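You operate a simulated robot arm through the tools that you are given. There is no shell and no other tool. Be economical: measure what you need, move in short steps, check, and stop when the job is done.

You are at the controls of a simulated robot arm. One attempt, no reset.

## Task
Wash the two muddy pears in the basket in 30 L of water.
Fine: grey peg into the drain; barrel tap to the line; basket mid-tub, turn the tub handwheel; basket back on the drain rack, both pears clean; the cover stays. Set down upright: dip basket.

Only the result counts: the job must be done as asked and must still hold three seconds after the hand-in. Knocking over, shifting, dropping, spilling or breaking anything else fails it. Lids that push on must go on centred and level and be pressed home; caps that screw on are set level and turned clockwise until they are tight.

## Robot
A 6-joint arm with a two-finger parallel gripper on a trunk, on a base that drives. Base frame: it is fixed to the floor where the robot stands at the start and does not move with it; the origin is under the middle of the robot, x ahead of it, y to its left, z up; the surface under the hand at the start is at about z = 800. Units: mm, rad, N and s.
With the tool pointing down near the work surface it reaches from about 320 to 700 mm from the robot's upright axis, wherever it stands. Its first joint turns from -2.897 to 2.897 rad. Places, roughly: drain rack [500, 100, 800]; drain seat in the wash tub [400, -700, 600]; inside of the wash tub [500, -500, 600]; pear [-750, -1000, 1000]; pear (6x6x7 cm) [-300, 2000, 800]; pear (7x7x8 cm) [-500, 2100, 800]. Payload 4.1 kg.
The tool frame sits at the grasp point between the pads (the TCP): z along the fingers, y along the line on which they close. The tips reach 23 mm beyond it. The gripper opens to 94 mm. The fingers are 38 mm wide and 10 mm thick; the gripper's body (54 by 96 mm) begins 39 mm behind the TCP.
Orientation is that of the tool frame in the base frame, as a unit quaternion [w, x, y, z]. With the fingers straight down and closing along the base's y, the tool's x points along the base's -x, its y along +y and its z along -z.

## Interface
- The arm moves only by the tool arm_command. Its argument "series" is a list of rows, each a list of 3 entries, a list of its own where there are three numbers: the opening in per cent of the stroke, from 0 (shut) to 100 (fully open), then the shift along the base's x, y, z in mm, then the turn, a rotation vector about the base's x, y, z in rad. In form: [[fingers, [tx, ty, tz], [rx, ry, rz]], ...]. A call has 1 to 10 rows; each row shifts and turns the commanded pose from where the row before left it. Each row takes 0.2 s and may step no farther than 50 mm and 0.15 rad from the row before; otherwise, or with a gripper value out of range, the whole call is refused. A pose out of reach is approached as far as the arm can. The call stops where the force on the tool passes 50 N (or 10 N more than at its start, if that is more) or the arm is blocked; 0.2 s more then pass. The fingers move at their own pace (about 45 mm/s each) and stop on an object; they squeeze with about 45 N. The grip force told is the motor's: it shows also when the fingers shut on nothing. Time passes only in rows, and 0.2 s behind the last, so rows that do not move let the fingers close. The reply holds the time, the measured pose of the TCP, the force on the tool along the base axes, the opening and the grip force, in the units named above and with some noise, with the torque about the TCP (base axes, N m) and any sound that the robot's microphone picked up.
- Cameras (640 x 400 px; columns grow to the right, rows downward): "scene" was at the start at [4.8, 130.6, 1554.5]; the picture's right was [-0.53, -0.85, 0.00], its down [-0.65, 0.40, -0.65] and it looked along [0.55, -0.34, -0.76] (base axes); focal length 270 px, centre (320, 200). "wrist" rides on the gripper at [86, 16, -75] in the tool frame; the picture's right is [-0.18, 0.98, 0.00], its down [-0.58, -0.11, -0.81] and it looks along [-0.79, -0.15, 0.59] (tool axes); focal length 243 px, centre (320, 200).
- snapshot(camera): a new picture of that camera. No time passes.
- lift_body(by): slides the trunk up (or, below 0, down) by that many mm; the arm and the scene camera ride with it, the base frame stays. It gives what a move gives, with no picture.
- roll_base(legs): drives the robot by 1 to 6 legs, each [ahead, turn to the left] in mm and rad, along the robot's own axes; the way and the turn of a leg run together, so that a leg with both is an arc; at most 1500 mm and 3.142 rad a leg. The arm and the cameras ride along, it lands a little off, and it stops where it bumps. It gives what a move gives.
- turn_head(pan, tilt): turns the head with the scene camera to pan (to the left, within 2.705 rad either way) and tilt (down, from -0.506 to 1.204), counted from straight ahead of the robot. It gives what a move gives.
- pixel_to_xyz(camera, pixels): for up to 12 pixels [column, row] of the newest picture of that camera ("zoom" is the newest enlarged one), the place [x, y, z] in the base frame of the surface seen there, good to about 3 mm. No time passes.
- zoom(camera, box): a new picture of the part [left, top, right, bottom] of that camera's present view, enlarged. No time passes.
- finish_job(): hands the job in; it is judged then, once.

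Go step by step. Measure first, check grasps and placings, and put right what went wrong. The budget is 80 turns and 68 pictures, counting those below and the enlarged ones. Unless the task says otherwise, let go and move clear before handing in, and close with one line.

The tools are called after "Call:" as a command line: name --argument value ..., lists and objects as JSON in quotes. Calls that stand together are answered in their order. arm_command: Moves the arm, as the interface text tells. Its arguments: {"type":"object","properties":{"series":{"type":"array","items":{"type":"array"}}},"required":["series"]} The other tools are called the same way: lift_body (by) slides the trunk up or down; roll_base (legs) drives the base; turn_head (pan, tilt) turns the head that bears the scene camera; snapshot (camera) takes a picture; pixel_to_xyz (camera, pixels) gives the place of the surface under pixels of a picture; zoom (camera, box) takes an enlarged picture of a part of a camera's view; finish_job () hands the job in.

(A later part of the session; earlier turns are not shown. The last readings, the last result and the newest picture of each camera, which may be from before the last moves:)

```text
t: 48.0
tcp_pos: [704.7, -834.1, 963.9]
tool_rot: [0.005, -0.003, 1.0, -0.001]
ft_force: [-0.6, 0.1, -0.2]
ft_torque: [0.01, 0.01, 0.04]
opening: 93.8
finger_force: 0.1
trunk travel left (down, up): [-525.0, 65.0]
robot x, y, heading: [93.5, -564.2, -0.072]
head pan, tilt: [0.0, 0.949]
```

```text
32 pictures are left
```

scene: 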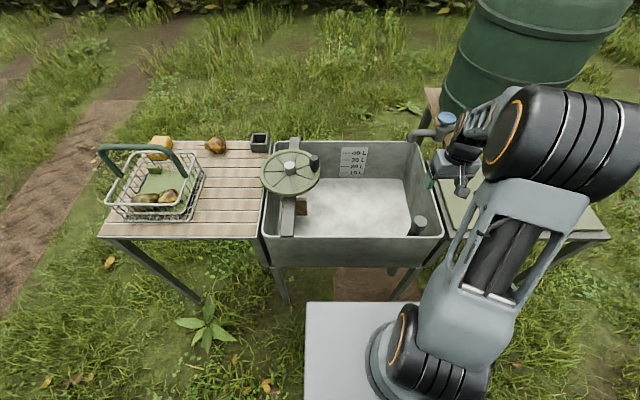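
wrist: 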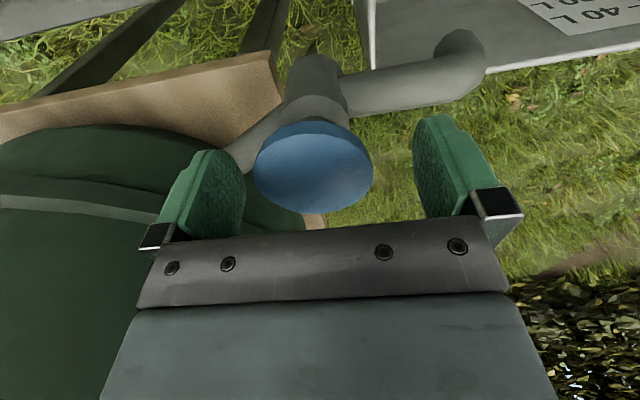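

Nearly centred (disc 255–373 vs pads mid ~322). Nudging and closing, then a small counter-clockwise test turn.

Call:
arm_command --series '[[100, [0, -2, -7], [0, 0, 0]], [50, [0, 0, 0], [0, 0, 0]], [0, [0, 0, 0], [0, 0, 0]], [0, [0, 0, 0], [0, 0, 0]], [0, [0, 0, 0], [0, 0, 0]]]'

Call:
arm_command --series '[[0, [0, 0, 0], [0, 0, 0.12]], [0, [0, 0, 0], [0, 0, 0.12]], [0, [0, 0, 0], [0, 0, 0.12]]]'

Call:
snapshot --camera "scene"

```text
t: 49.2
tcp_pos: [704.9, -839.0, 956.9]
tool_rot: [0.005, -0.002, 1.0, -0.001]
ft_force: [0.4, -16.5, -0.9]
ft_torque: [-0.03, -0.12, -0.36]
opening: 57.2
finger_force: 44.6
trunk travel left (down, up): [-525.0, 65.0]
robot x, y, heading: [96.6, -564.2, -0.078]
head pan, tilt: [0.0, 0.949]
```

```text
t: 50.0
tcp_pos: [702.6, -841.5, 957.1]
tool_rot: [0.005, -0.179, 0.984, -0.001]
ft_force: [-7.9, -35.7, 0.0]
ft_torque: [0.04, -0.2, -1.97]
opening: 57.0
finger_force: 44.9
trunk travel left (down, up): [-525.0, 65.0]
robot x, y, heading: [94.5, -563.3, -0.079]
head pan, tilt: [0.0, 0.949]
```

```text
31 pictures are left
```

scene: 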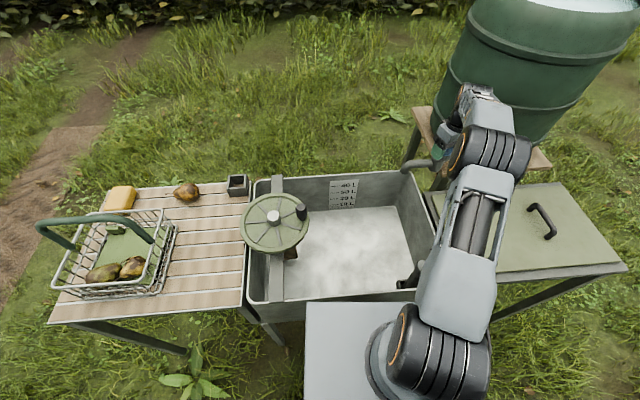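

No water yet and no sound; the disc pulls the hand toward -y, so its centre is a few mm further. Shifting to relax and turning further.

Call:
arm_command --series '[[0, [-2, -5, 0], [0, 0, 0]], [0, [0, 0, 0], [0, 0, 0.12]], [0, [0, 0, 0], [0, 0, 0.12]], [0, [0, 0, 0], [0, 0, 0.12]], [0, [0, 0, 0], [0, 0, 0.12]]]'

Call:
zoom --camera "scene" --box '[300, 130, 460, 230]'

```text
t: 51.2
tcp_pos: [702.7, -848.5, 954.8]
tool_rot: [0.006, -0.409, 0.913, -0.001]
ft_force: [18.5, -46.7, 1.4]
ft_torque: [-0.14, -0.17, -2.27]
opening: 56.7
finger_force: 44.6
trunk travel left (down, up): [-525.0, 65.0]
robot x, y, heading: [90.5, -564.2, -0.078]
head pan, tilt: [0.0, 0.949]
```

```text
4.00 times, centred on (380, 180) of scene
```

zoom: 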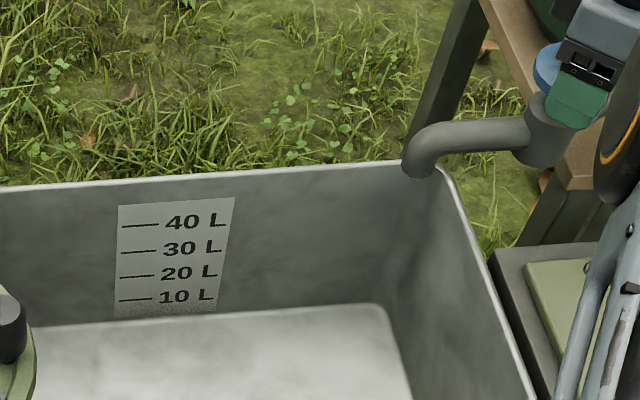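

Forces suggest the disc's true centre is ~12 mm further +x. I'll open, turn back to straight, and re-measure the disc.

Call:
arm_command --series '[[60, [0, 0, 0], [0, 0, 0]], [100, [0, 0, 0], [0, 0, 0]], [100, [0, 0, 0], [0, 0, 0]], [100, [0, 0, 0], [0, 0, -0.14]], [100, [0, 0, 0], [0, 0, -0.14]], [100, [0, 0, 0], [0, 0, -0.14]], [100, [0, 0, 0], [0, 0, -0.14]], [100, [0, 0, 0], [0, 0, -0.14]], [100, [0, 0, 0], [0, 0, -0.14]]]'

Call:
snapshot --camera "wrist"

Call:
pixel_to_xyz --camera "wrist" --pixels '[[314, 140], [314, 170], [314, 205], [314, 215], [265, 175], [370, 175], [290, 135], [340, 135]]'

```text
t: 53.2
tcp_pos: [702.2, -841.5, 957.0]
tool_rot: [0.004, -0.002, 1.0, -0.002]
ft_force: [0.0, 0.6, -0.5]
ft_torque: [0.04, 0.02, 0.01]
opening: 94.1
finger_force: 0.3
trunk travel left (down, up): [-525.0, 65.0]
robot x, y, heading: [87.9, -561.7, -0.075]
head pan, tilt: [0.0, 0.949]
```

```text
29 pictures are left
```

wrist: 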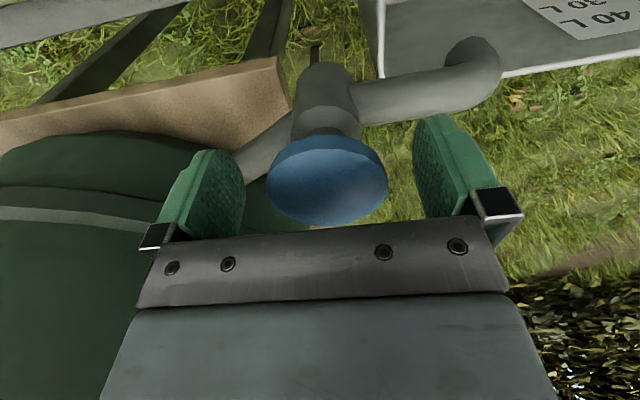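

```text
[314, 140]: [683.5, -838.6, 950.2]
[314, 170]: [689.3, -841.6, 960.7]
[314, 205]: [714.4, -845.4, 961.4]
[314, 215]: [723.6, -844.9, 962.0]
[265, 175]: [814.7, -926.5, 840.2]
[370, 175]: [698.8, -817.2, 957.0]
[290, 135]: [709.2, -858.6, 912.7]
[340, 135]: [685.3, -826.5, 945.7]
```

Disc near edge x≈681, far ≈737 → centre about (710,-837). Recentre, grip, then turn counter-clockwise again.

Call:
arm_command --series '[[100, [8, 4, 0], [0, 0, 0]], [40, [0, 0, 0], [0, 0, 0]], [0, [0, 0, 0], [0, 0, 0]], [0, [0, 0, 0], [0, 0, 0]], [0, [0, 0, 0], [0, 0, 0]]]'

Call:
arm_command --series '[[0, [0, 0, 0], [0, 0, 0.14]], [0, [0, 0, 0], [0, 0, 0.14]], [0, [0, 0, 0], [0, 0, 0.14]]]'

```text
t: 54.4
tcp_pos: [710.0, -838.9, 955.9]
tool_rot: [0.005, -0.003, 1.0, -0.002]
ft_force: [-0.5, -15.4, -0.3]
ft_torque: [-0.03, -0.1, -0.27]
opening: 57.3
finger_force: 45.1
trunk travel left (down, up): [-525.0, 65.0]
robot x, y, heading: [88.8, -567.2, -0.074]
head pan, tilt: [0.0, 0.949]
```

```text
t: 55.2
tcp_pos: [711.4, -840.1, 955.8]
tool_rot: [0.005, -0.212, 0.977, 0.0]
ft_force: [-2.1, -25.9, -0.4]
ft_torque: [0.07, 0.0, -1.65]
opening: 57.5
finger_force: 44.8
trunk travel left (down, up): [-525.0, 65.0]
robot x, y, heading: [90.5, -566.3, -0.077]
head pan, tilt: [0.0, 0.949]
```

Counter-clockwise still meets 1.65 N m; comparing with the clockwise direction, from a recentred hand.

Call:
arm_command --series '[[0, [0, -4, 0], [0, 0, 0]], [0, [0, 0, 0], [0, 0, 0.14]], [0, [0, 0, 0], [0, 0, 0.14]], [0, [0, 0, 0], [0, 0, 0.14]]]'

Call:
zoom --camera "scene" --box '[300, 130, 460, 230]'

Call:
arm_command --series '[[0, [0, 0, 0], [0, 0, -0.14]], [0, [0, 0, 0], [0, 0, -0.14]], [0, [0, 0, 0], [0, 0, -0.14]]]'

```text
t: 56.2
tcp_pos: [711.6, -840.7, 956.5]
tool_rot: [0.004, -0.411, 0.912, 0.001]
ft_force: [2.5, -8.3, 0.2]
ft_torque: [0.15, -0.14, -1.96]
opening: 56.6
finger_force: 44.9
trunk travel left (down, up): [-525.0, 65.0]
robot x, y, heading: [89.9, -562.3, -0.074]
head pan, tilt: [0.0, 0.949]
```

```text
4.00 times, centred on (380, 180) of scene
```

zoom: 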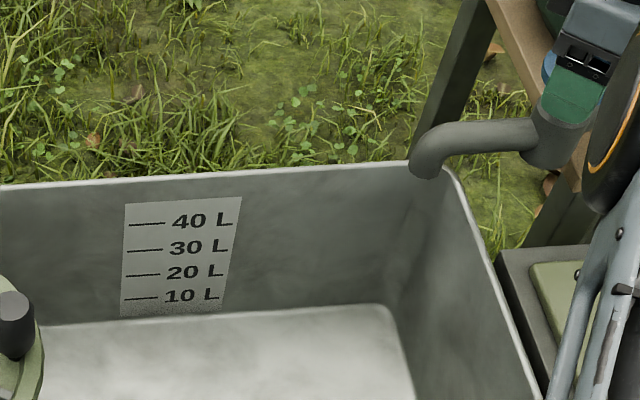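

```text
t: 57.0
tcp_pos: [710.6, -840.1, 956.9]
tool_rot: [0.003, -0.213, 0.977, 0.0]
ft_force: [0.1, -0.6, 0.3]
ft_torque: [0.21, 0.25, 0.99]
opening: 57.6
finger_force: 45.5
trunk travel left (down, up): [-525.0, 65.0]
robot x, y, heading: [92.9, -563.1, -0.07]
head pan, tilt: [0.0, 0.949]
```

Clockwise turns easier (1.0 vs 1.9 N m). Continuing clockwise beyond the start while watching for water.

Call:
arm_command --series '[[0, [0, 0, 0], [0, 0, -0.14]], [0, [0, 0, 0], [0, 0, -0.14]], [0, [0, 0, 0], [0, 0, -0.14]], [0, [0, 0, 0], [0, 0, -0.14]], [0, [0, 0, 0], [0, 0, -0.14]]]'

Call:
zoom --camera "scene" --box '[300, 130, 460, 230]'

```text
t: 58.2
tcp_pos: [710.6, -839.4, 956.8]
tool_rot: [0.004, 0.135, 0.991, -0.002]
ft_force: [-1.7, 12.1, -0.2]
ft_torque: [0.12, 0.0, 1.61]
opening: 56.4
finger_force: 45.0
trunk travel left (down, up): [-525.0, 65.0]
robot x, y, heading: [90.1, -559.5, -0.069]
head pan, tilt: [0.0, 0.949]
```

```text
4.00 times, centred on (380, 180) of scene
```

zoom: 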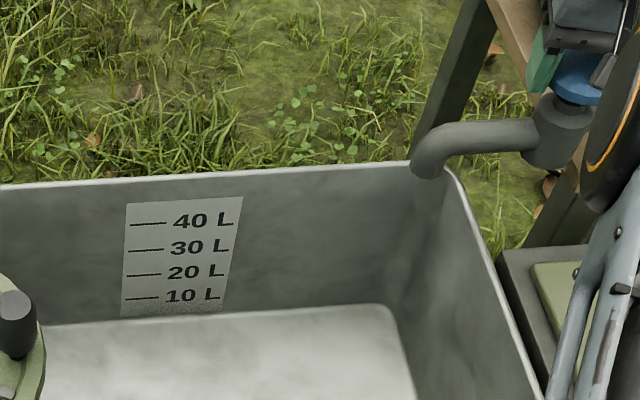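

Torque is about the same both ways, so the pads are just slipping: the blue disc may be a push button. I'll open, rise, close the fingers and press it lightly.

Call:
arm_command --series '[[60, [0, 0, 0], [0, 0, 0]], [100, [0, 0, 0], [0, 0, 0.14]], [100, [0, 0, 0], [0, 0, 0.13]], [100, [0, 0, 45], [0, 0, 0]], [0, [0, 0, 0], [0, 0, 0]], [0, [0, 0, 0], [0, 0, 0]], [0, [0, 0, 0], [0, 0, 0]], [0, [0, 0, 0], [0, 0, 0]], [0, [0, 0, 0], [0, 0, 0]], [0, [0, 0, -12], [0, 0, 0]]]'

Call:
arm_command --series '[[0, [0, 0, -5], [0, 0, 0]], [0, [0, 0, -4], [0, 0, 0]], [0, [0, 0, -4], [0, 0, 0]]]'

Call:
zoom --camera "scene" --box '[300, 130, 460, 230]'

```text
t: 60.4
tcp_pos: [711.0, -841.0, 990.2]
tool_rot: [0.004, 0.002, 1.0, -0.001]
ft_force: [-0.2, -0.2, -0.8]
ft_torque: [0.0, -0.02, 0.01]
opening: 0.1
finger_force: 33.3
trunk travel left (down, up): [-525.0, 65.0]
robot x, y, heading: [91.3, -564.9, -0.071]
head pan, tilt: [0.0, 0.949]
```

```text
t: 61.2
tcp_pos: [709.8, -840.9, 977.8]
tool_rot: [0.005, 0.002, 1.0, -0.001]
ft_force: [-0.8, 1.2, 2.5]
ft_torque: [0.0, 0.06, 0.02]
opening: 0.1
finger_force: 42.2
trunk travel left (down, up): [-525.0, 65.0]
robot x, y, heading: [92.1, -563.8, -0.078]
head pan, tilt: [0.0, 0.949]
heard: click
```

```text
4.00 times, centred on (380, 180) of scene
```

zoom: 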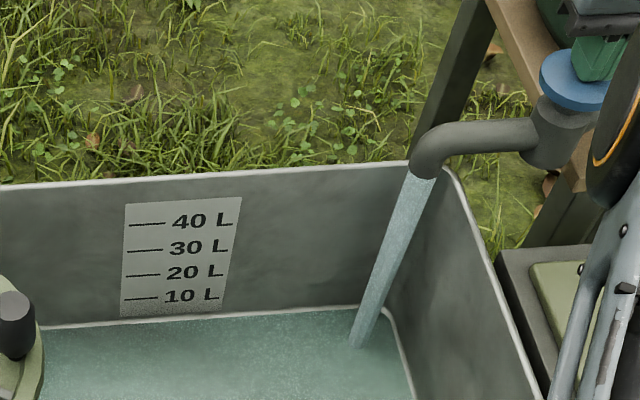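

A click and the water runs: it is a push tap. Waiting briefly and measuring the fill rate.

Call:
arm_command --series '[[0, [0, 0, 0], [0, 0, 0]], [0, [0, 0, 0], [0, 0, 0]], [0, [0, 0, 0], [0, 0, 0]], [0, [0, 0, 0], [0, 0, 0]]]'

Call:
zoom --camera "scene" --box '[300, 130, 460, 230]'

Call:
pixel_to_xyz --camera "zoom" --pixels '[[148, 224], [145, 250], [143, 274], [140, 298], [100, 350], [200, 370], [250, 340], [60, 390]]'

```text
t: 62.2
tcp_pos: [710.0, -841.0, 977.6]
tool_rot: [0.004, 0.0, 1.0, -0.002]
ft_force: [0.9, 0.0, 2.5]
ft_torque: [-0.04, 0.06, -0.01]
opening: 0.0
finger_force: 42.3
trunk travel left (down, up): [-525.0, 65.0]
robot x, y, heading: [91.3, -565.2, -0.077]
head pan, tilt: [0.0, 0.949]
```

```text
4.00 times, centred on (380, 180) of scene
```

zoom: 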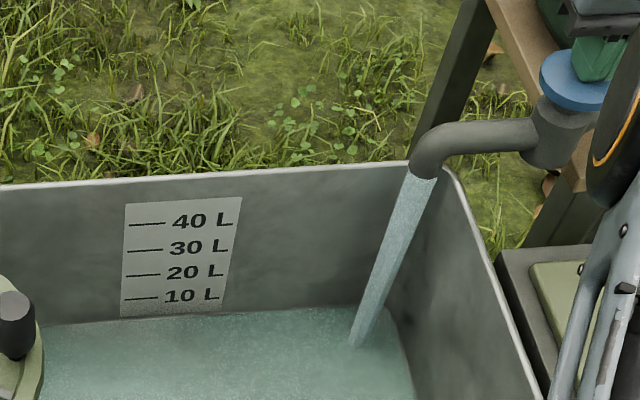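

```text
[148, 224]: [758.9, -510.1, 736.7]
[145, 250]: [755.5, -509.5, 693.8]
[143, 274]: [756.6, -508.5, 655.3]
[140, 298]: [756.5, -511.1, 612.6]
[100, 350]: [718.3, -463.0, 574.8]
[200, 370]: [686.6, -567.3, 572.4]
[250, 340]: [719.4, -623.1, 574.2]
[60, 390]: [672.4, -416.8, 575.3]
```

Lines: 10 L at z 613, 20 at 655, 30 at 694, 40 at 737; the water is at ~574 after about 1.2 s. Waiting ~9 s then re-measuring.

Call:
arm_command --series '[[0, [0, 0, 0], [0, 0, 0]], [0, [0, 0, 0], [0, 0, 0]], [0, [0, 0, 0], [0, 0, 0]], [0, [0, 0, 0], [0, 0, 0]], [0, [0, 0, 0], [0, 0, 0]], [0, [0, 0, 0], [0, 0, 0]], [0, [0, 0, 0], [0, 0, 0]], [0, [0, 0, 0], [0, 0, 0]], [0, [0, 0, 0], [0, 0, 0]], [0, [0, 0, 0], [0, 0, 0]]]'

Call:
arm_command --series '[[0, [0, 0, 0], [0, 0, 0]], [0, [0, 0, 0], [0, 0, 0]], [0, [0, 0, 0], [0, 0, 0]], [0, [0, 0, 0], [0, 0, 0]], [0, [0, 0, 0], [0, 0, 0]], [0, [0, 0, 0], [0, 0, 0]], [0, [0, 0, 0], [0, 0, 0]], [0, [0, 0, 0], [0, 0, 0]], [0, [0, 0, 0], [0, 0, 0]], [0, [0, 0, 0], [0, 0, 0]]]'

Call:
arm_command --series '[[0, [0, 0, 0], [0, 0, 0]], [0, [0, 0, 0], [0, 0, 0]], [0, [0, 0, 0], [0, 0, 0]], [0, [0, 0, 0], [0, 0, 0]], [0, [0, 0, 0], [0, 0, 0]], [0, [0, 0, 0], [0, 0, 0]], [0, [0, 0, 0], [0, 0, 0]], [0, [0, 0, 0], [0, 0, 0]], [0, [0, 0, 0], [0, 0, 0]], [0, [0, 0, 0], [0, 0, 0]]]'

Call:
arm_command --series '[[0, [0, 0, 0], [0, 0, 0]], [0, [0, 0, 0], [0, 0, 0]], [0, [0, 0, 0], [0, 0, 0]], [0, [0, 0, 0], [0, 0, 0]], [0, [0, 0, 0], [0, 0, 0]], [0, [0, 0, 0], [0, 0, 0]], [0, [0, 0, 0], [0, 0, 0]], [0, [0, 0, 0], [0, 0, 0]], [0, [0, 0, 0], [0, 0, 0]], [0, [0, 0, 0], [0, 0, 0]]]'

Call:
zoom --camera "scene" --box '[300, 130, 460, 230]'

Call:
pixel_to_xyz --camera "zoom" --pixels '[[100, 350], [200, 370], [250, 340], [60, 390], [300, 370], [150, 340]]'

```text
t: 64.4
tcp_pos: [710.3, -840.5, 976.1]
tool_rot: [0.004, 0.0, 1.0, -0.001]
ft_force: [0.6, -0.3, 3.1]
ft_torque: [-0.03, 0.04, 0.04]
opening: 0.0
finger_force: 42.3
trunk travel left (down, up): [-525.0, 65.0]
robot x, y, heading: [98.5, -559.5, -0.073]
head pan, tilt: [0.0, 0.949]
```

```text
t: 66.6
tcp_pos: [710.9, -840.8, 976.8]
tool_rot: [0.005, 0.001, 1.0, -0.001]
ft_force: [-0.4, -0.1, 2.6]
ft_torque: [-0.01, 0.03, -0.05]
opening: 0.0
finger_force: 42.2
trunk travel left (down, up): [-525.0, 65.0]
robot x, y, heading: [94.1, -564.1, -0.07]
head pan, tilt: [0.0, 0.949]
```

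```text
t: 68.8
tcp_pos: [709.8, -841.1, 976.7]
tool_rot: [0.005, 0.001, 1.0, -0.002]
ft_force: [-0.1, 0.3, 2.4]
ft_torque: [0.05, 0.03, -0.01]
opening: 0.2
finger_force: 42.8
trunk travel left (down, up): [-525.0, 65.0]
robot x, y, heading: [90.6, -561.8, -0.073]
head pan, tilt: [0.0, 0.949]
```

```text
t: 71.0
tcp_pos: [710.2, -840.3, 977.1]
tool_rot: [0.004, 0.001, 1.0, -0.002]
ft_force: [0.1, -0.1, 2.0]
ft_torque: [-0.03, 0.1, -0.02]
opening: 0.1
finger_force: 42.2
trunk travel left (down, up): [-525.0, 65.0]
robot x, y, heading: [95.6, -564.4, -0.069]
head pan, tilt: [0.0, 0.949]
```

```text
4.00 times, centred on (380, 180) of scene
```

zoom: 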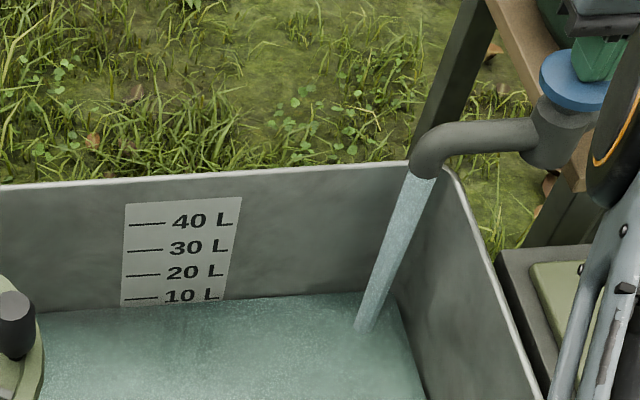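

```text
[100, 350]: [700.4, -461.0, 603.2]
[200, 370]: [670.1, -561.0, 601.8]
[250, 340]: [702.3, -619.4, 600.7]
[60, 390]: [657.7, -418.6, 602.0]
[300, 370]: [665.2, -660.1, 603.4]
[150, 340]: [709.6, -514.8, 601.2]
```

Level 602 after 8.8 s more: ~3.2 mm/s, so about 29 s remain to z 694. Waiting about 24 s more, then re-measuring.

Call:
arm_command --series '[[0, [0, 0, 0], [0, 0, 0]], [0, [0, 0, 0], [0, 0, 0]], [0, [0, 0, 0], [0, 0, 0]], [0, [0, 0, 0], [0, 0, 0]], [0, [0, 0, 0], [0, 0, 0]], [0, [0, 0, 0], [0, 0, 0]], [0, [0, 0, 0], [0, 0, 0]], [0, [0, 0, 0], [0, 0, 0]], [0, [0, 0, 0], [0, 0, 0]], [0, [0, 0, 0], [0, 0, 0]]]'

Call:
arm_command --series '[[0, [0, 0, 0], [0, 0, 0]], [0, [0, 0, 0], [0, 0, 0]], [0, [0, 0, 0], [0, 0, 0]], [0, [0, 0, 0], [0, 0, 0]], [0, [0, 0, 0], [0, 0, 0]], [0, [0, 0, 0], [0, 0, 0]], [0, [0, 0, 0], [0, 0, 0]], [0, [0, 0, 0], [0, 0, 0]], [0, [0, 0, 0], [0, 0, 0]], [0, [0, 0, 0], [0, 0, 0]]]'

Call:
arm_command --series '[[0, [0, 0, 0], [0, 0, 0]], [0, [0, 0, 0], [0, 0, 0]], [0, [0, 0, 0], [0, 0, 0]], [0, [0, 0, 0], [0, 0, 0]], [0, [0, 0, 0], [0, 0, 0]], [0, [0, 0, 0], [0, 0, 0]], [0, [0, 0, 0], [0, 0, 0]], [0, [0, 0, 0], [0, 0, 0]], [0, [0, 0, 0], [0, 0, 0]], [0, [0, 0, 0], [0, 0, 0]]]'

Call:
arm_command --series '[[0, [0, 0, 0], [0, 0, 0]], [0, [0, 0, 0], [0, 0, 0]], [0, [0, 0, 0], [0, 0, 0]], [0, [0, 0, 0], [0, 0, 0]], [0, [0, 0, 0], [0, 0, 0]], [0, [0, 0, 0], [0, 0, 0]], [0, [0, 0, 0], [0, 0, 0]], [0, [0, 0, 0], [0, 0, 0]], [0, [0, 0, 0], [0, 0, 0]], [0, [0, 0, 0], [0, 0, 0]]]'

Call:
arm_command --series '[[0, [0, 0, 0], [0, 0, 0]], [0, [0, 0, 0], [0, 0, 0]], [0, [0, 0, 0], [0, 0, 0]], [0, [0, 0, 0], [0, 0, 0]], [0, [0, 0, 0], [0, 0, 0]], [0, [0, 0, 0], [0, 0, 0]], [0, [0, 0, 0], [0, 0, 0]], [0, [0, 0, 0], [0, 0, 0]], [0, [0, 0, 0], [0, 0, 0]], [0, [0, 0, 0], [0, 0, 0]]]'

Call:
arm_command --series '[[0, [0, 0, 0], [0, 0, 0]], [0, [0, 0, 0], [0, 0, 0]], [0, [0, 0, 0], [0, 0, 0]], [0, [0, 0, 0], [0, 0, 0]], [0, [0, 0, 0], [0, 0, 0]], [0, [0, 0, 0], [0, 0, 0]], [0, [0, 0, 0], [0, 0, 0]], [0, [0, 0, 0], [0, 0, 0]], [0, [0, 0, 0], [0, 0, 0]], [0, [0, 0, 0], [0, 0, 0]]]'

Call:
arm_command --series '[[0, [0, 0, 0], [0, 0, 0]], [0, [0, 0, 0], [0, 0, 0]], [0, [0, 0, 0], [0, 0, 0]], [0, [0, 0, 0], [0, 0, 0]], [0, [0, 0, 0], [0, 0, 0]], [0, [0, 0, 0], [0, 0, 0]], [0, [0, 0, 0], [0, 0, 0]], [0, [0, 0, 0], [0, 0, 0]], [0, [0, 0, 0], [0, 0, 0]], [0, [0, 0, 0], [0, 0, 0]]]'

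Call:
arm_command --series '[[0, [0, 0, 0], [0, 0, 0]], [0, [0, 0, 0], [0, 0, 0]], [0, [0, 0, 0], [0, 0, 0]], [0, [0, 0, 0], [0, 0, 0]], [0, [0, 0, 0], [0, 0, 0]], [0, [0, 0, 0], [0, 0, 0]], [0, [0, 0, 0], [0, 0, 0]], [0, [0, 0, 0], [0, 0, 0]], [0, [0, 0, 0], [0, 0, 0]], [0, [0, 0, 0], [0, 0, 0]]]'

Call:
arm_command --series '[[0, [0, 0, 0], [0, 0, 0]], [0, [0, 0, 0], [0, 0, 0]], [0, [0, 0, 0], [0, 0, 0]], [0, [0, 0, 0], [0, 0, 0]], [0, [0, 0, 0], [0, 0, 0]], [0, [0, 0, 0], [0, 0, 0]], [0, [0, 0, 0], [0, 0, 0]], [0, [0, 0, 0], [0, 0, 0]], [0, [0, 0, 0], [0, 0, 0]], [0, [0, 0, 0], [0, 0, 0]]]'

Call:
arm_command --series '[[0, [0, 0, 0], [0, 0, 0]], [0, [0, 0, 0], [0, 0, 0]], [0, [0, 0, 0], [0, 0, 0]], [0, [0, 0, 0], [0, 0, 0]], [0, [0, 0, 0], [0, 0, 0]], [0, [0, 0, 0], [0, 0, 0]], [0, [0, 0, 0], [0, 0, 0]], [0, [0, 0, 0], [0, 0, 0]], [0, [0, 0, 0], [0, 0, 0]], [0, [0, 0, 0], [0, 0, 0]]]'

Call:
arm_command --series '[[0, [0, 0, 0], [0, 0, 0]], [0, [0, 0, 0], [0, 0, 0]], [0, [0, 0, 0], [0, 0, 0]], [0, [0, 0, 0], [0, 0, 0]], [0, [0, 0, 0], [0, 0, 0]], [0, [0, 0, 0], [0, 0, 0]], [0, [0, 0, 0], [0, 0, 0]], [0, [0, 0, 0], [0, 0, 0]], [0, [0, 0, 0], [0, 0, 0]], [0, [0, 0, 0], [0, 0, 0]]]'

Call:
zoom --camera "scene" --box '[300, 130, 460, 230]'

Call:
pixel_to_xyz --camera "zoom" --pixels '[[100, 350], [200, 370], [250, 340], [60, 390], [300, 370], [150, 340]]'

```text
t: 73.2
tcp_pos: [710.1, -840.0, 977.2]
tool_rot: [0.004, 0.0, 1.0, -0.001]
ft_force: [-0.6, -0.7, 2.7]
ft_torque: [0.01, 0.06, 0.02]
opening: 0.0
finger_force: 42.2
trunk travel left (down, up): [-525.0, 65.0]
robot x, y, heading: [89.8, -563.6, -0.072]
head pan, tilt: [0.0, 0.949]
```

```text
t: 75.4
tcp_pos: [710.3, -841.2, 977.4]
tool_rot: [0.005, 0.001, 1.0, -0.002]
ft_force: [-0.4, -0.4, 2.6]
ft_torque: [-0.01, 0.05, -0.02]
opening: 0.0
finger_force: 41.8
trunk travel left (down, up): [-525.0, 65.0]
robot x, y, heading: [93.2, -561.6, -0.069]
head pan, tilt: [0.0, 0.949]
```

```text
t: 77.6
tcp_pos: [710.6, -841.6, 977.6]
tool_rot: [0.005, 0.001, 1.0, -0.002]
ft_force: [0.8, 0.3, 2.8]
ft_torque: [-0.01, 0.07, 0.02]
opening: 0.0
finger_force: 42.4
trunk travel left (down, up): [-525.0, 65.0]
robot x, y, heading: [88.5, -558.0, -0.078]
head pan, tilt: [0.0, 0.949]
```

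```text
t: 79.8
tcp_pos: [711.1, -839.3, 977.0]
tool_rot: [0.005, 0.001, 1.0, -0.001]
ft_force: [0.5, -0.1, 2.6]
ft_torque: [-0.03, 0.07, 0.0]
opening: 0.0
finger_force: 42.4
trunk travel left (down, up): [-525.0, 65.0]
robot x, y, heading: [89.3, -560.4, -0.073]
head pan, tilt: [0.0, 0.949]
```

```text
t: 82.0
tcp_pos: [709.8, -840.5, 977.4]
tool_rot: [0.004, 0.001, 1.0, -0.001]
ft_force: [0.2, 0.0, 2.7]
ft_torque: [-0.02, 0.04, 0.02]
opening: 0.1
finger_force: 42.5
trunk travel left (down, up): [-525.0, 65.0]
robot x, y, heading: [90.2, -564.3, -0.074]
head pan, tilt: [0.0, 0.949]
```

```text
t: 84.2
tcp_pos: [712.0, -840.8, 976.3]
tool_rot: [0.005, 0.002, 1.0, -0.001]
ft_force: [-1.0, 0.2, 3.8]
ft_torque: [-0.01, 0.05, 0.02]
opening: 0.0
finger_force: 42.0
trunk travel left (down, up): [-525.0, 65.0]
robot x, y, heading: [89.7, -564.5, -0.074]
head pan, tilt: [0.0, 0.949]
```

```text
t: 86.4
tcp_pos: [710.0, -840.0, 976.8]
tool_rot: [0.004, 0.002, 1.0, -0.002]
ft_force: [-1.0, 0.8, 2.2]
ft_torque: [0.0, 0.03, 0.01]
opening: 0.1
finger_force: 42.1
trunk travel left (down, up): [-525.0, 65.0]
robot x, y, heading: [95.5, -562.8, -0.076]
head pan, tilt: [0.0, 0.949]
```

```text
t: 88.6
tcp_pos: [710.5, -840.3, 977.7]
tool_rot: [0.005, 0.0, 1.0, -0.002]
ft_force: [0.0, 0.1, 3.1]
ft_torque: [-0.01, 0.09, 0.02]
opening: 0.0
finger_force: 42.2
trunk travel left (down, up): [-525.0, 65.0]
robot x, y, heading: [91.4, -563.9, -0.075]
head pan, tilt: [0.0, 0.949]
```

```text
t: 90.8
tcp_pos: [710.7, -840.6, 976.7]
tool_rot: [0.004, 0.001, 1.0, -0.002]
ft_force: [0.4, -1.0, 3.1]
ft_torque: [-0.01, 0.05, 0.02]
opening: 0.0
finger_force: 42.8
trunk travel left (down, up): [-525.0, 65.0]
robot x, y, heading: [94.0, -563.2, -0.073]
head pan, tilt: [0.0, 0.949]
```

```text
t: 93.0
tcp_pos: [709.4, -840.7, 977.1]
tool_rot: [0.004, 0.001, 1.0, -0.002]
ft_force: [0.2, 0.8, 3.7]
ft_torque: [0.01, 0.09, 0.01]
opening: 0.0
finger_force: 42.6
trunk travel left (down, up): [-525.0, 65.0]
robot x, y, heading: [91.4, -562.1, -0.075]
head pan, tilt: [0.0, 0.949]
```

```text
t: 95.2
tcp_pos: [710.6, -840.5, 978.1]
tool_rot: [0.005, 0.001, 1.0, -0.001]
ft_force: [0.3, 0.3, 2.7]
ft_torque: [0.02, 0.06, -0.01]
opening: 0.0
finger_force: 42.5
trunk travel left (down, up): [-525.0, 65.0]
robot x, y, heading: [91.5, -561.4, -0.069]
head pan, tilt: [0.0, 0.949]
```

```text
4.00 times, centred on (380, 180) of scene
```

zoom: 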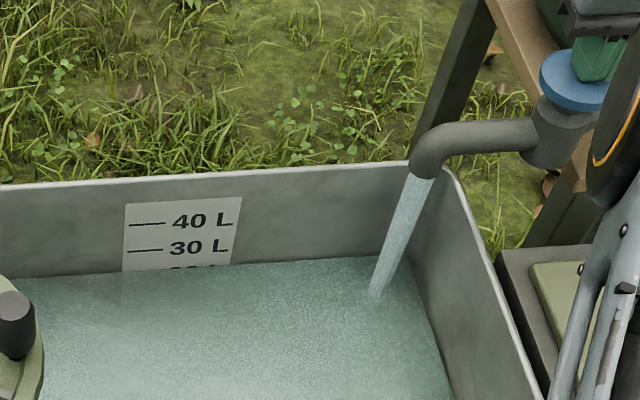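

```text
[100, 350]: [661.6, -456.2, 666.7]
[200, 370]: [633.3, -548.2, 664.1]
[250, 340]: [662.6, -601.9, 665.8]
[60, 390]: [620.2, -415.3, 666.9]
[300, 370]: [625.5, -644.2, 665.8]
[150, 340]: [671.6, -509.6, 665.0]
```

Level 666; rate now ~2.6 mm/s, with ~29 mm to go. Waiting 8.8 s more, then measuring.

Call:
arm_command --series '[[0, [0, 0, 0], [0, 0, 0]], [0, [0, 0, 0], [0, 0, 0]], [0, [0, 0, 0], [0, 0, 0]], [0, [0, 0, 0], [0, 0, 0]], [0, [0, 0, 0], [0, 0, 0]], [0, [0, 0, 0], [0, 0, 0]], [0, [0, 0, 0], [0, 0, 0]], [0, [0, 0, 0], [0, 0, 0]], [0, [0, 0, 0], [0, 0, 0]], [0, [0, 0, 0], [0, 0, 0]]]'

Call:
arm_command --series '[[0, [0, 0, 0], [0, 0, 0]], [0, [0, 0, 0], [0, 0, 0]], [0, [0, 0, 0], [0, 0, 0]], [0, [0, 0, 0], [0, 0, 0]], [0, [0, 0, 0], [0, 0, 0]], [0, [0, 0, 0], [0, 0, 0]], [0, [0, 0, 0], [0, 0, 0]], [0, [0, 0, 0], [0, 0, 0]], [0, [0, 0, 0], [0, 0, 0]], [0, [0, 0, 0], [0, 0, 0]]]'

Call:
arm_command --series '[[0, [0, 0, 0], [0, 0, 0]], [0, [0, 0, 0], [0, 0, 0]], [0, [0, 0, 0], [0, 0, 0]], [0, [0, 0, 0], [0, 0, 0]], [0, [0, 0, 0], [0, 0, 0]], [0, [0, 0, 0], [0, 0, 0]], [0, [0, 0, 0], [0, 0, 0]], [0, [0, 0, 0], [0, 0, 0]], [0, [0, 0, 0], [0, 0, 0]], [0, [0, 0, 0], [0, 0, 0]]]'

Call:
arm_command --series '[[0, [0, 0, 0], [0, 0, 0]], [0, [0, 0, 0], [0, 0, 0]], [0, [0, 0, 0], [0, 0, 0]], [0, [0, 0, 0], [0, 0, 0]], [0, [0, 0, 0], [0, 0, 0]], [0, [0, 0, 0], [0, 0, 0]], [0, [0, 0, 0], [0, 0, 0]], [0, [0, 0, 0], [0, 0, 0]], [0, [0, 0, 0], [0, 0, 0]], [0, [0, 0, 0], [0, 0, 0]]]'

Call:
zoom --camera "scene" --box '[300, 130, 460, 230]'

Call:
pixel_to_xyz --camera "zoom" --pixels '[[100, 350], [200, 370], [250, 340], [60, 390], [300, 370], [150, 340], [145, 250], [150, 250], [155, 250]]'

```text
t: 97.4
tcp_pos: [710.3, -840.7, 977.0]
tool_rot: [0.004, 0.0, 1.0, -0.002]
ft_force: [-1.0, 0.0, 2.9]
ft_torque: [-0.01, 0.04, 0.0]
opening: 0.0
finger_force: 42.5
trunk travel left (down, up): [-525.0, 65.0]
robot x, y, heading: [90.1, -562.4, -0.076]
head pan, tilt: [0.0, 0.949]
```

```text
t: 99.6
tcp_pos: [710.8, -840.9, 977.3]
tool_rot: [0.004, 0.0, 1.0, -0.001]
ft_force: [-1.1, 0.3, 2.8]
ft_torque: [0.02, 0.05, -0.01]
opening: 0.1
finger_force: 42.2
trunk travel left (down, up): [-525.0, 65.0]
robot x, y, heading: [90.2, -563.2, -0.075]
head pan, tilt: [0.0, 0.949]
```

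```text
t: 101.8
tcp_pos: [711.0, -840.7, 977.8]
tool_rot: [0.005, 0.001, 1.0, -0.002]
ft_force: [-0.6, 0.4, 3.0]
ft_torque: [-0.01, 0.06, -0.04]
opening: 0.0
finger_force: 43.1
trunk travel left (down, up): [-525.0, 65.0]
robot x, y, heading: [91.1, -565.3, -0.07]
head pan, tilt: [0.0, 0.949]
```

```text
t: 104.0
tcp_pos: [711.7, -840.9, 977.2]
tool_rot: [0.003, 0.001, 1.0, -0.002]
ft_force: [-0.5, -1.1, 2.4]
ft_torque: [-0.03, 0.05, -0.02]
opening: 0.0
finger_force: 42.1
trunk travel left (down, up): [-525.0, 65.0]
robot x, y, heading: [94.0, -563.6, -0.069]
head pan, tilt: [0.0, 0.949]
```

```text
4.00 times, centred on (380, 180) of scene
```

zoom: 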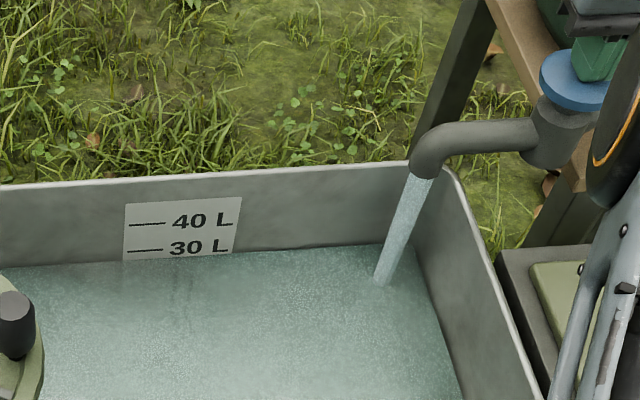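

```text
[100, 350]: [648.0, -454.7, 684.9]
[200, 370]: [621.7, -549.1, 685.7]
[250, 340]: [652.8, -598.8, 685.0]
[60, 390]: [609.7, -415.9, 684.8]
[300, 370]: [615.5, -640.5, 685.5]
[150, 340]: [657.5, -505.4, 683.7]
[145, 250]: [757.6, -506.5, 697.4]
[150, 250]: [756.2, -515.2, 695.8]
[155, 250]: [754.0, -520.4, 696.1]
```

Level 685, line at ~695.5, rate 2.2 mm/s → about 5 s left. Waiting 3.4 s and then rechecking.

Call:
arm_command --series '[[0, [0, 0, 0], [0, 0, 0]], [0, [0, 0, 0], [0, 0, 0]], [0, [0, 0, 0], [0, 0, 0]], [0, [0, 0, 0], [0, 0, 0]], [0, [0, 0, 0], [0, 0, 0]], [0, [0, 0, 0], [0, 0, 0]], [0, [0, 0, 0], [0, 0, 0]], [0, [0, 0, 0], [0, 0, 0]], [0, [0, 0, 0], [0, 0, 0]], [0, [0, 0, 0], [0, 0, 0]]]'

Call:
arm_command --series '[[0, [0, 0, 0], [0, 0, 0]], [0, [0, 0, 0], [0, 0, 0]], [0, [0, 0, 0], [0, 0, 0]], [0, [0, 0, 0], [0, 0, 0]], [0, [0, 0, 0], [0, 0, 0]]]'

Call:
zoom --camera "scene" --box '[316, 175, 380, 215]'

Call:
pixel_to_xyz --camera "zoom" --pixels '[[100, 350], [200, 300], [300, 370], [400, 320], [500, 370], [600, 320]]'

```text
t: 106.2
tcp_pos: [710.8, -840.3, 977.0]
tool_rot: [0.005, 0.001, 1.0, -0.002]
ft_force: [-0.7, -0.2, 2.4]
ft_torque: [0.03, 0.03, -0.03]
opening: 0.2
finger_force: 42.2
trunk travel left (down, up): [-525.0, 65.0]
robot x, y, heading: [95.3, -563.9, -0.076]
head pan, tilt: [0.0, 0.949]
```

```text
t: 107.4
tcp_pos: [710.7, -841.1, 976.4]
tool_rot: [0.005, 0.001, 1.0, -0.002]
ft_force: [-0.1, 0.5, 2.6]
ft_torque: [-0.02, 0.05, 0.01]
opening: 0.1
finger_force: 42.3
trunk travel left (down, up): [-525.0, 65.0]
robot x, y, heading: [92.5, -561.2, -0.075]
head pan, tilt: [0.0, 0.949]
```

```text
10.00 times, centred on (348, 195) of scene
```

zoom: 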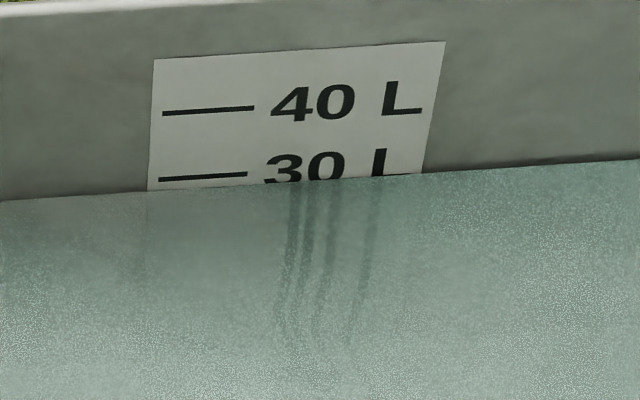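

```text
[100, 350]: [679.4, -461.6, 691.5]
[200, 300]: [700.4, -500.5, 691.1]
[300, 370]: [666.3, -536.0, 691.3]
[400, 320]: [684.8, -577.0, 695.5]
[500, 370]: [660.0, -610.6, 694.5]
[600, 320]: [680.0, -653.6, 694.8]
```

About 1.2 L short (water at row 187, line at row 177, 10 L = 67 rows). Waiting 0.4 s and lifting the finger to learn if the tap latches.

Call:
arm_command --series '[[0, [0, 0, 0], [0, 0, 0]], [0, [0, 0, 0], [0, 0, 0]], [0, [0, 0, 14], [0, 0, 0]]]'

Call:
snapshot --camera "scene"

Call:
zoom --camera "scene" --box '[316, 175, 380, 215]'

```text
t: 108.2
tcp_pos: [710.6, -840.8, 990.5]
tool_rot: [0.003, 0.001, 1.0, -0.001]
ft_force: [-0.8, -0.4, 0.5]
ft_torque: [-0.01, 0.02, -0.01]
opening: 0.1
finger_force: 42.4
trunk travel left (down, up): [-525.0, 65.0]
robot x, y, heading: [91.1, -566.8, -0.076]
head pan, tilt: [0.0, 0.949]
```

```text
20 pictures are left
```

scene: 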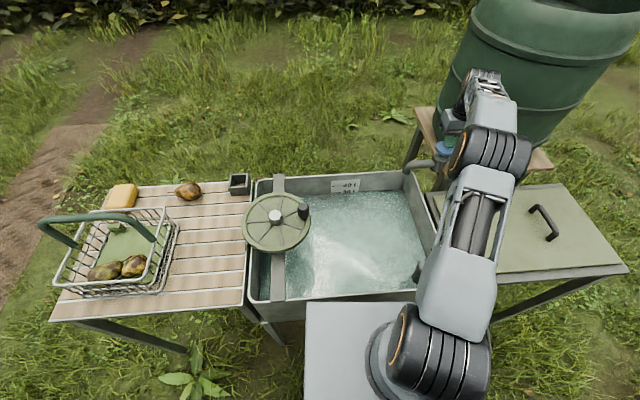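

```text
10.00 times, centred on (348, 195) of scene
```

zoom: 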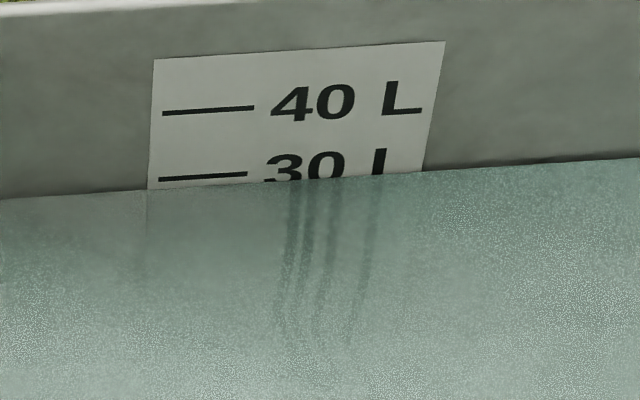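

The stream has stopped (none below the spout at (405,180)), so the tap runs only while pressed. The level is ~1 L short; pressing ~2 s more and lifting.

Call:
arm_command --series '[[0, [0, 0, -14], [0, 0, 0]], [0, [0, 0, 0], [0, 0, 0]], [0, [0, 0, 0], [0, 0, 0]], [0, [0, 0, 0], [0, 0, 0]], [0, [0, 0, 0], [0, 0, 0]], [0, [0, 0, 0], [0, 0, 0]], [0, [0, 0, 0], [0, 0, 0]], [0, [0, 0, 0], [0, 0, 0]], [0, [0, 0, 0], [0, 0, 0]], [0, [0, 0, 14], [0, 0, 0]]]'

Call:
zoom --camera "scene" --box '[320, 150, 416, 210]'

```text
t: 110.4
tcp_pos: [710.0, -840.6, 990.6]
tool_rot: [0.004, 0.001, 1.0, -0.002]
ft_force: [-0.7, -0.5, 0.4]
ft_torque: [-0.01, 0.0, -0.01]
opening: 0.1
finger_force: 42.8
trunk travel left (down, up): [-525.0, 65.0]
robot x, y, heading: [90.1, -560.8, -0.073]
head pan, tilt: [0.0, 0.949]
heard: click
```

```text
6.67 times, centred on (368, 180) of scene
```

zoom: 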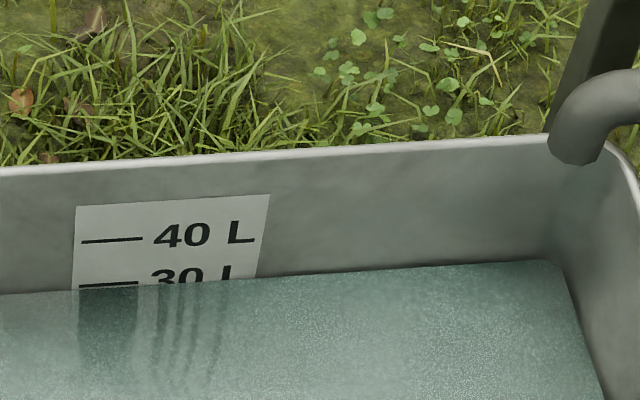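

The water is off and the level is slightly below the 30 L line. Measuring the surface against the line.

Call:
pixel_to_xyz --camera "zoom" --pixels '[[110, 284], [90, 285], [130, 283], [300, 300], [400, 300], [200, 310], [450, 320], [100, 330], [200, 350], [350, 350], [500, 300], [300, 380]]'

```text
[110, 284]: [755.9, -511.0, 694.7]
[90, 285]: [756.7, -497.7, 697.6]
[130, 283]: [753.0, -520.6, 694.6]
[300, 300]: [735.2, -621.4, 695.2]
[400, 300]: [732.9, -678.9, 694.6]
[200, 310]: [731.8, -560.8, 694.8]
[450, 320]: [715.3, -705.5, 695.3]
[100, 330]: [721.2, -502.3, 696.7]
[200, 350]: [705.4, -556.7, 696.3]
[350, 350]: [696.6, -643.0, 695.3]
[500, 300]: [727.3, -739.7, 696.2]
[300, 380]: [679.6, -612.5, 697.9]
```

Surface and line agree within noise, the picture says ~0.5 L low. One more short press (~0.8 s), then rise clear.

Call:
arm_command --series '[[0, [0, 0, -14], [0, 0, 0]], [0, [0, 0, 0], [0, 0, 0]], [0, [0, 0, 0], [0, 0, 0]], [0, [0, 0, 0], [0, 0, 0]], [0, [0, 0, 14], [0, 0, 0]], [0, [-20, 0, 40], [0, 0, 0]], [0, [-30, 20, 35], [0, 0, 0]], [0, [-40, 20, 20], [0, 0, 0]], [0, [-40, 25, 0], [0, 0, 0]], [0, [-40, 25, 0], [0, 0, 0]]]'

Call:
zoom --camera "scene" --box '[320, 150, 416, 210]'

```text
refused: row 7 steps farther than a row can; nothing moved
```

```text
6.67 times, centred on (368, 180) of scene
```

zoom: 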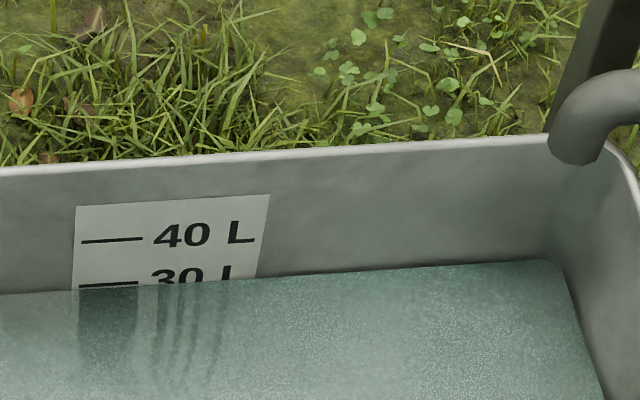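

Refused for a step size again; redoing with smaller steps, ending with the hand high and retracted.

Call:
arm_command --series '[[0, [0, 0, -14], [0, 0, 0]], [0, [0, 0, 0], [0, 0, 0]], [0, [0, 0, 0], [0, 0, 0]], [0, [0, 0, 0], [0, 0, 0]], [0, [0, 0, 14], [0, 0, 0]], [0, [0, 0, 45], [0, 0, 0]], [0, [-20, 10, 40], [0, 0, 0]], [0, [-25, 15, 35], [0, 0, 0]], [0, [-35, 20, 20], [0, 0, 0]], [0, [-35, 20, 20], [0, 0, 0]]]'

Call:
arm_command --series '[[100, [-35, 20, 20], [0, 0, 0]], [100, [-35, 20, 20], [0, 0, 0]], [100, [-35, 20, 0], [0, 0, 0]], [100, [-35, 20, 0], [0, 0, 0]]]'

Call:
zoom --camera "scene" --box '[320, 150, 416, 210]'

```text
t: 112.6
tcp_pos: [593.5, -774.6, 1151.9]
tool_rot: [0.005, 0.001, 1.0, -0.001]
ft_force: [-0.3, 0.0, -0.3]
ft_torque: [-0.02, -0.02, 0.0]
opening: 0.3
finger_force: 42.7
trunk travel left (down, up): [-525.0, 65.0]
robot x, y, heading: [93.8, -566.0, -0.077]
head pan, tilt: [0.0, 0.949]
heard: click
```

```text
t: 113.6
tcp_pos: [454.4, -694.0, 1190.5]
tool_rot: [0.004, 0.001, 1.0, -0.002]
ft_force: [-0.5, 0.0, 0.0]
ft_torque: [0.02, 0.06, 0.04]
opening: 86.3
finger_force: 0.1
trunk travel left (down, up): [-525.0, 65.0]
robot x, y, heading: [90.9, -566.1, -0.067]
head pan, tilt: [0.0, 0.949]
```

```text
6.67 times, centred on (368, 180) of scene
```

zoom: 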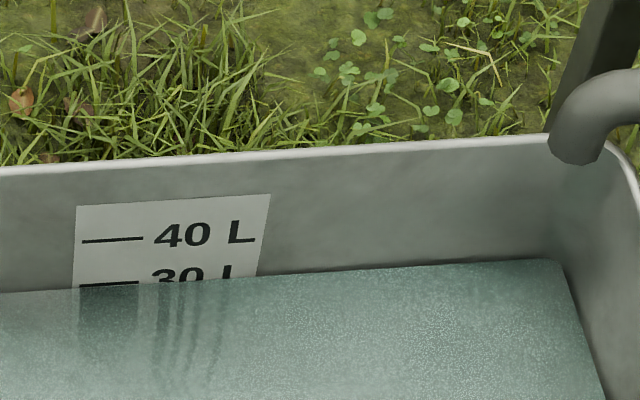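

The water now touches the 30 L line and the tap is off. Driving to a spot between rack and tub, around (50,-200).

Call:
roll_base --legs '[[-90, 0], [0, 1.643], [365, 0], [0, -1.571], [45, 0]]'

Call:
turn_head --pan 0.1 --tilt 0.95

Call:
snapshot --camera "scene"

```text
t: 122.8
tcp_pos: [347.3, -20.8, 1189.7]
tool_rot: [0.004, -0.39, 0.921, 0.0]
ft_force: [-0.5, 0.1, -0.4]
ft_torque: [-0.01, -0.03, 0.01]
opening: 93.8
finger_force: 0.1
trunk travel left (down, up): [-525.0, 65.0]
robot x, y, heading: [-0.2, -191.3, 0.736]
head pan, tilt: [0.0, 0.949]
stopped in leg 4: the robot was blocked; the commanded pose is now the measured one
```

```text
t: 123.5
tcp_pos: [346.6, -21.3, 1191.3]
tool_rot: [0.005, -0.39, 0.921, 0.0]
ft_force: [-0.3, 0.3, -0.4]
ft_torque: [0.03, 0.03, -0.01]
opening: 93.8
finger_force: 0.0
trunk travel left (down, up): [-525.0, 65.0]
robot x, y, heading: [1.9, -189.0, 0.738]
head pan, tilt: [0.099, 0.949]
```

```text
15 pictures are left
```

scene: 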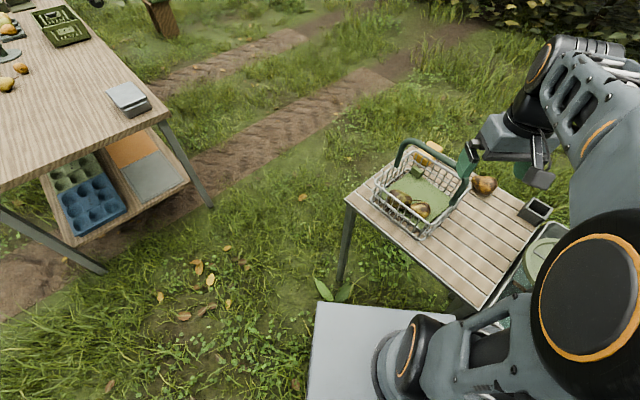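

The turn was blocked at heading 0.737 (likely a splayed leg), but from here basket, tub middle and handwheel are all within about 630 mm. I'll bring the hand over the basket handle with the fingers set to close along x.

Call:
arm_command --series '[[100, [22, 22, 0], [0, 0, 0.128]], [100, [22, 22, 0], [0, 0, 0.128]], [100, [22, 22, 0], [0, 0, 0.128]], [100, [22, 22, 0], [0, 0, 0.128]], [100, [22, 22, 0], [0, 0, 0.128]], [100, [21, 4, 0], [0, 0, 0.128]]]'

Call:
snapshot --camera "wrist"

```text
t: 124.9
tcp_pos: [477.7, 93.3, 1188.2]
tool_rot: [-0.002, 0.707, -0.707, -0.002]
ft_force: [0.3, -0.2, 0.6]
ft_torque: [0.01, 0.0, -0.01]
opening: 93.8
finger_force: 0.0
trunk travel left (down, up): [-525.0, 65.0]
robot x, y, heading: [2.1, -192.6, 0.743]
head pan, tilt: [0.099, 0.949]
```

```text
14 pictures are left
```

wrist: 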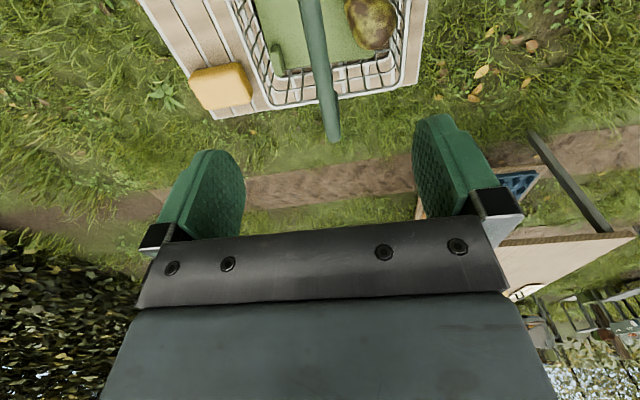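

Call:
pixel_to_xyz --camera "wrist" --pixels '[[315, 30], [321, 60], [326, 90], [331, 120], [332, 135], [310, 8], [250, 60], [395, 40]]'

```text
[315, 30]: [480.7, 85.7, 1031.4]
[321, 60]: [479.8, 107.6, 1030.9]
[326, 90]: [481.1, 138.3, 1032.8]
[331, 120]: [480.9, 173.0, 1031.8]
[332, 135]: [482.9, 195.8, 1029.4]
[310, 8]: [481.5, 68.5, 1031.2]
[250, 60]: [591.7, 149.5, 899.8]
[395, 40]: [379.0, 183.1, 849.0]
```

The handle bar lies along y at x≈481, top z 1032. Moving to (481,124), descending to z 1020 and gripping.

Call:
arm_command --series '[[100, [3, 30, 0], [0, 0, 0]], [100, [0, 0, -45], [0, 0, 0]], [100, [0, 0, -45], [0, 0, 0]], [100, [0, 0, -45], [0, 0, 0]], [100, [0, 0, -33], [0, 0, 0]], [40, [0, 0, 0], [0, 0, 0]], [0, [0, 0, 0], [0, 0, 0]], [0, [0, 0, 0], [0, 0, 0]], [0, [0, 0, 0], [0, 0, 0]], [0, [0, 0, 0], [0, 0, 0]]]'

Call:
arm_command --series '[[0, [0, 0, 8], [0, 0, 0]], [0, [0, 0, 12], [0, 0, 0]], [0, [0, 0, 20], [0, 0, 0]]]'

Call:
snapshot --camera "scene"

```text
t: 127.1
tcp_pos: [480.9, 122.9, 1022.4]
tool_rot: [0.004, -0.707, 0.708, 0.001]
ft_force: [0.2, -0.5, 0.4]
ft_torque: [0.03, -0.03, 0.11]
opening: 17.7
finger_force: 33.6
trunk travel left (down, up): [-525.0, 65.0]
robot x, y, heading: [0.9, -193.3, 0.739]
head pan, tilt: [0.099, 0.949]
```

```text
t: 127.9
tcp_pos: [481.7, 123.6, 1063.4]
tool_rot: [0.004, -0.707, 0.707, 0.003]
ft_force: [0.1, 0.2, -0.4]
ft_torque: [-0.01, 0.0, 0.01]
opening: 0.0
finger_force: 42.3
trunk travel left (down, up): [-525.0, 65.0]
robot x, y, heading: [-1.0, -191.8, 0.734]
head pan, tilt: [0.099, 0.949]
```

```text
13 pictures are left
```

scene: 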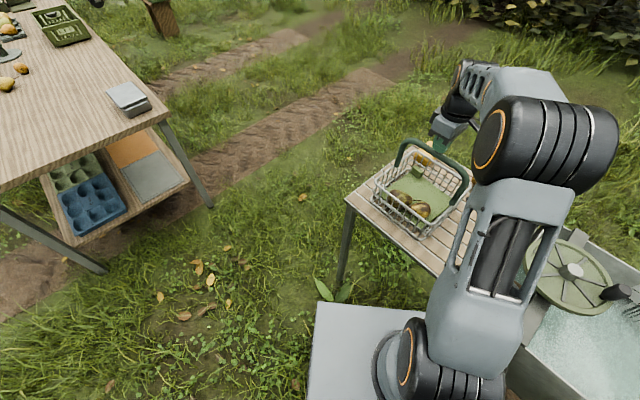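

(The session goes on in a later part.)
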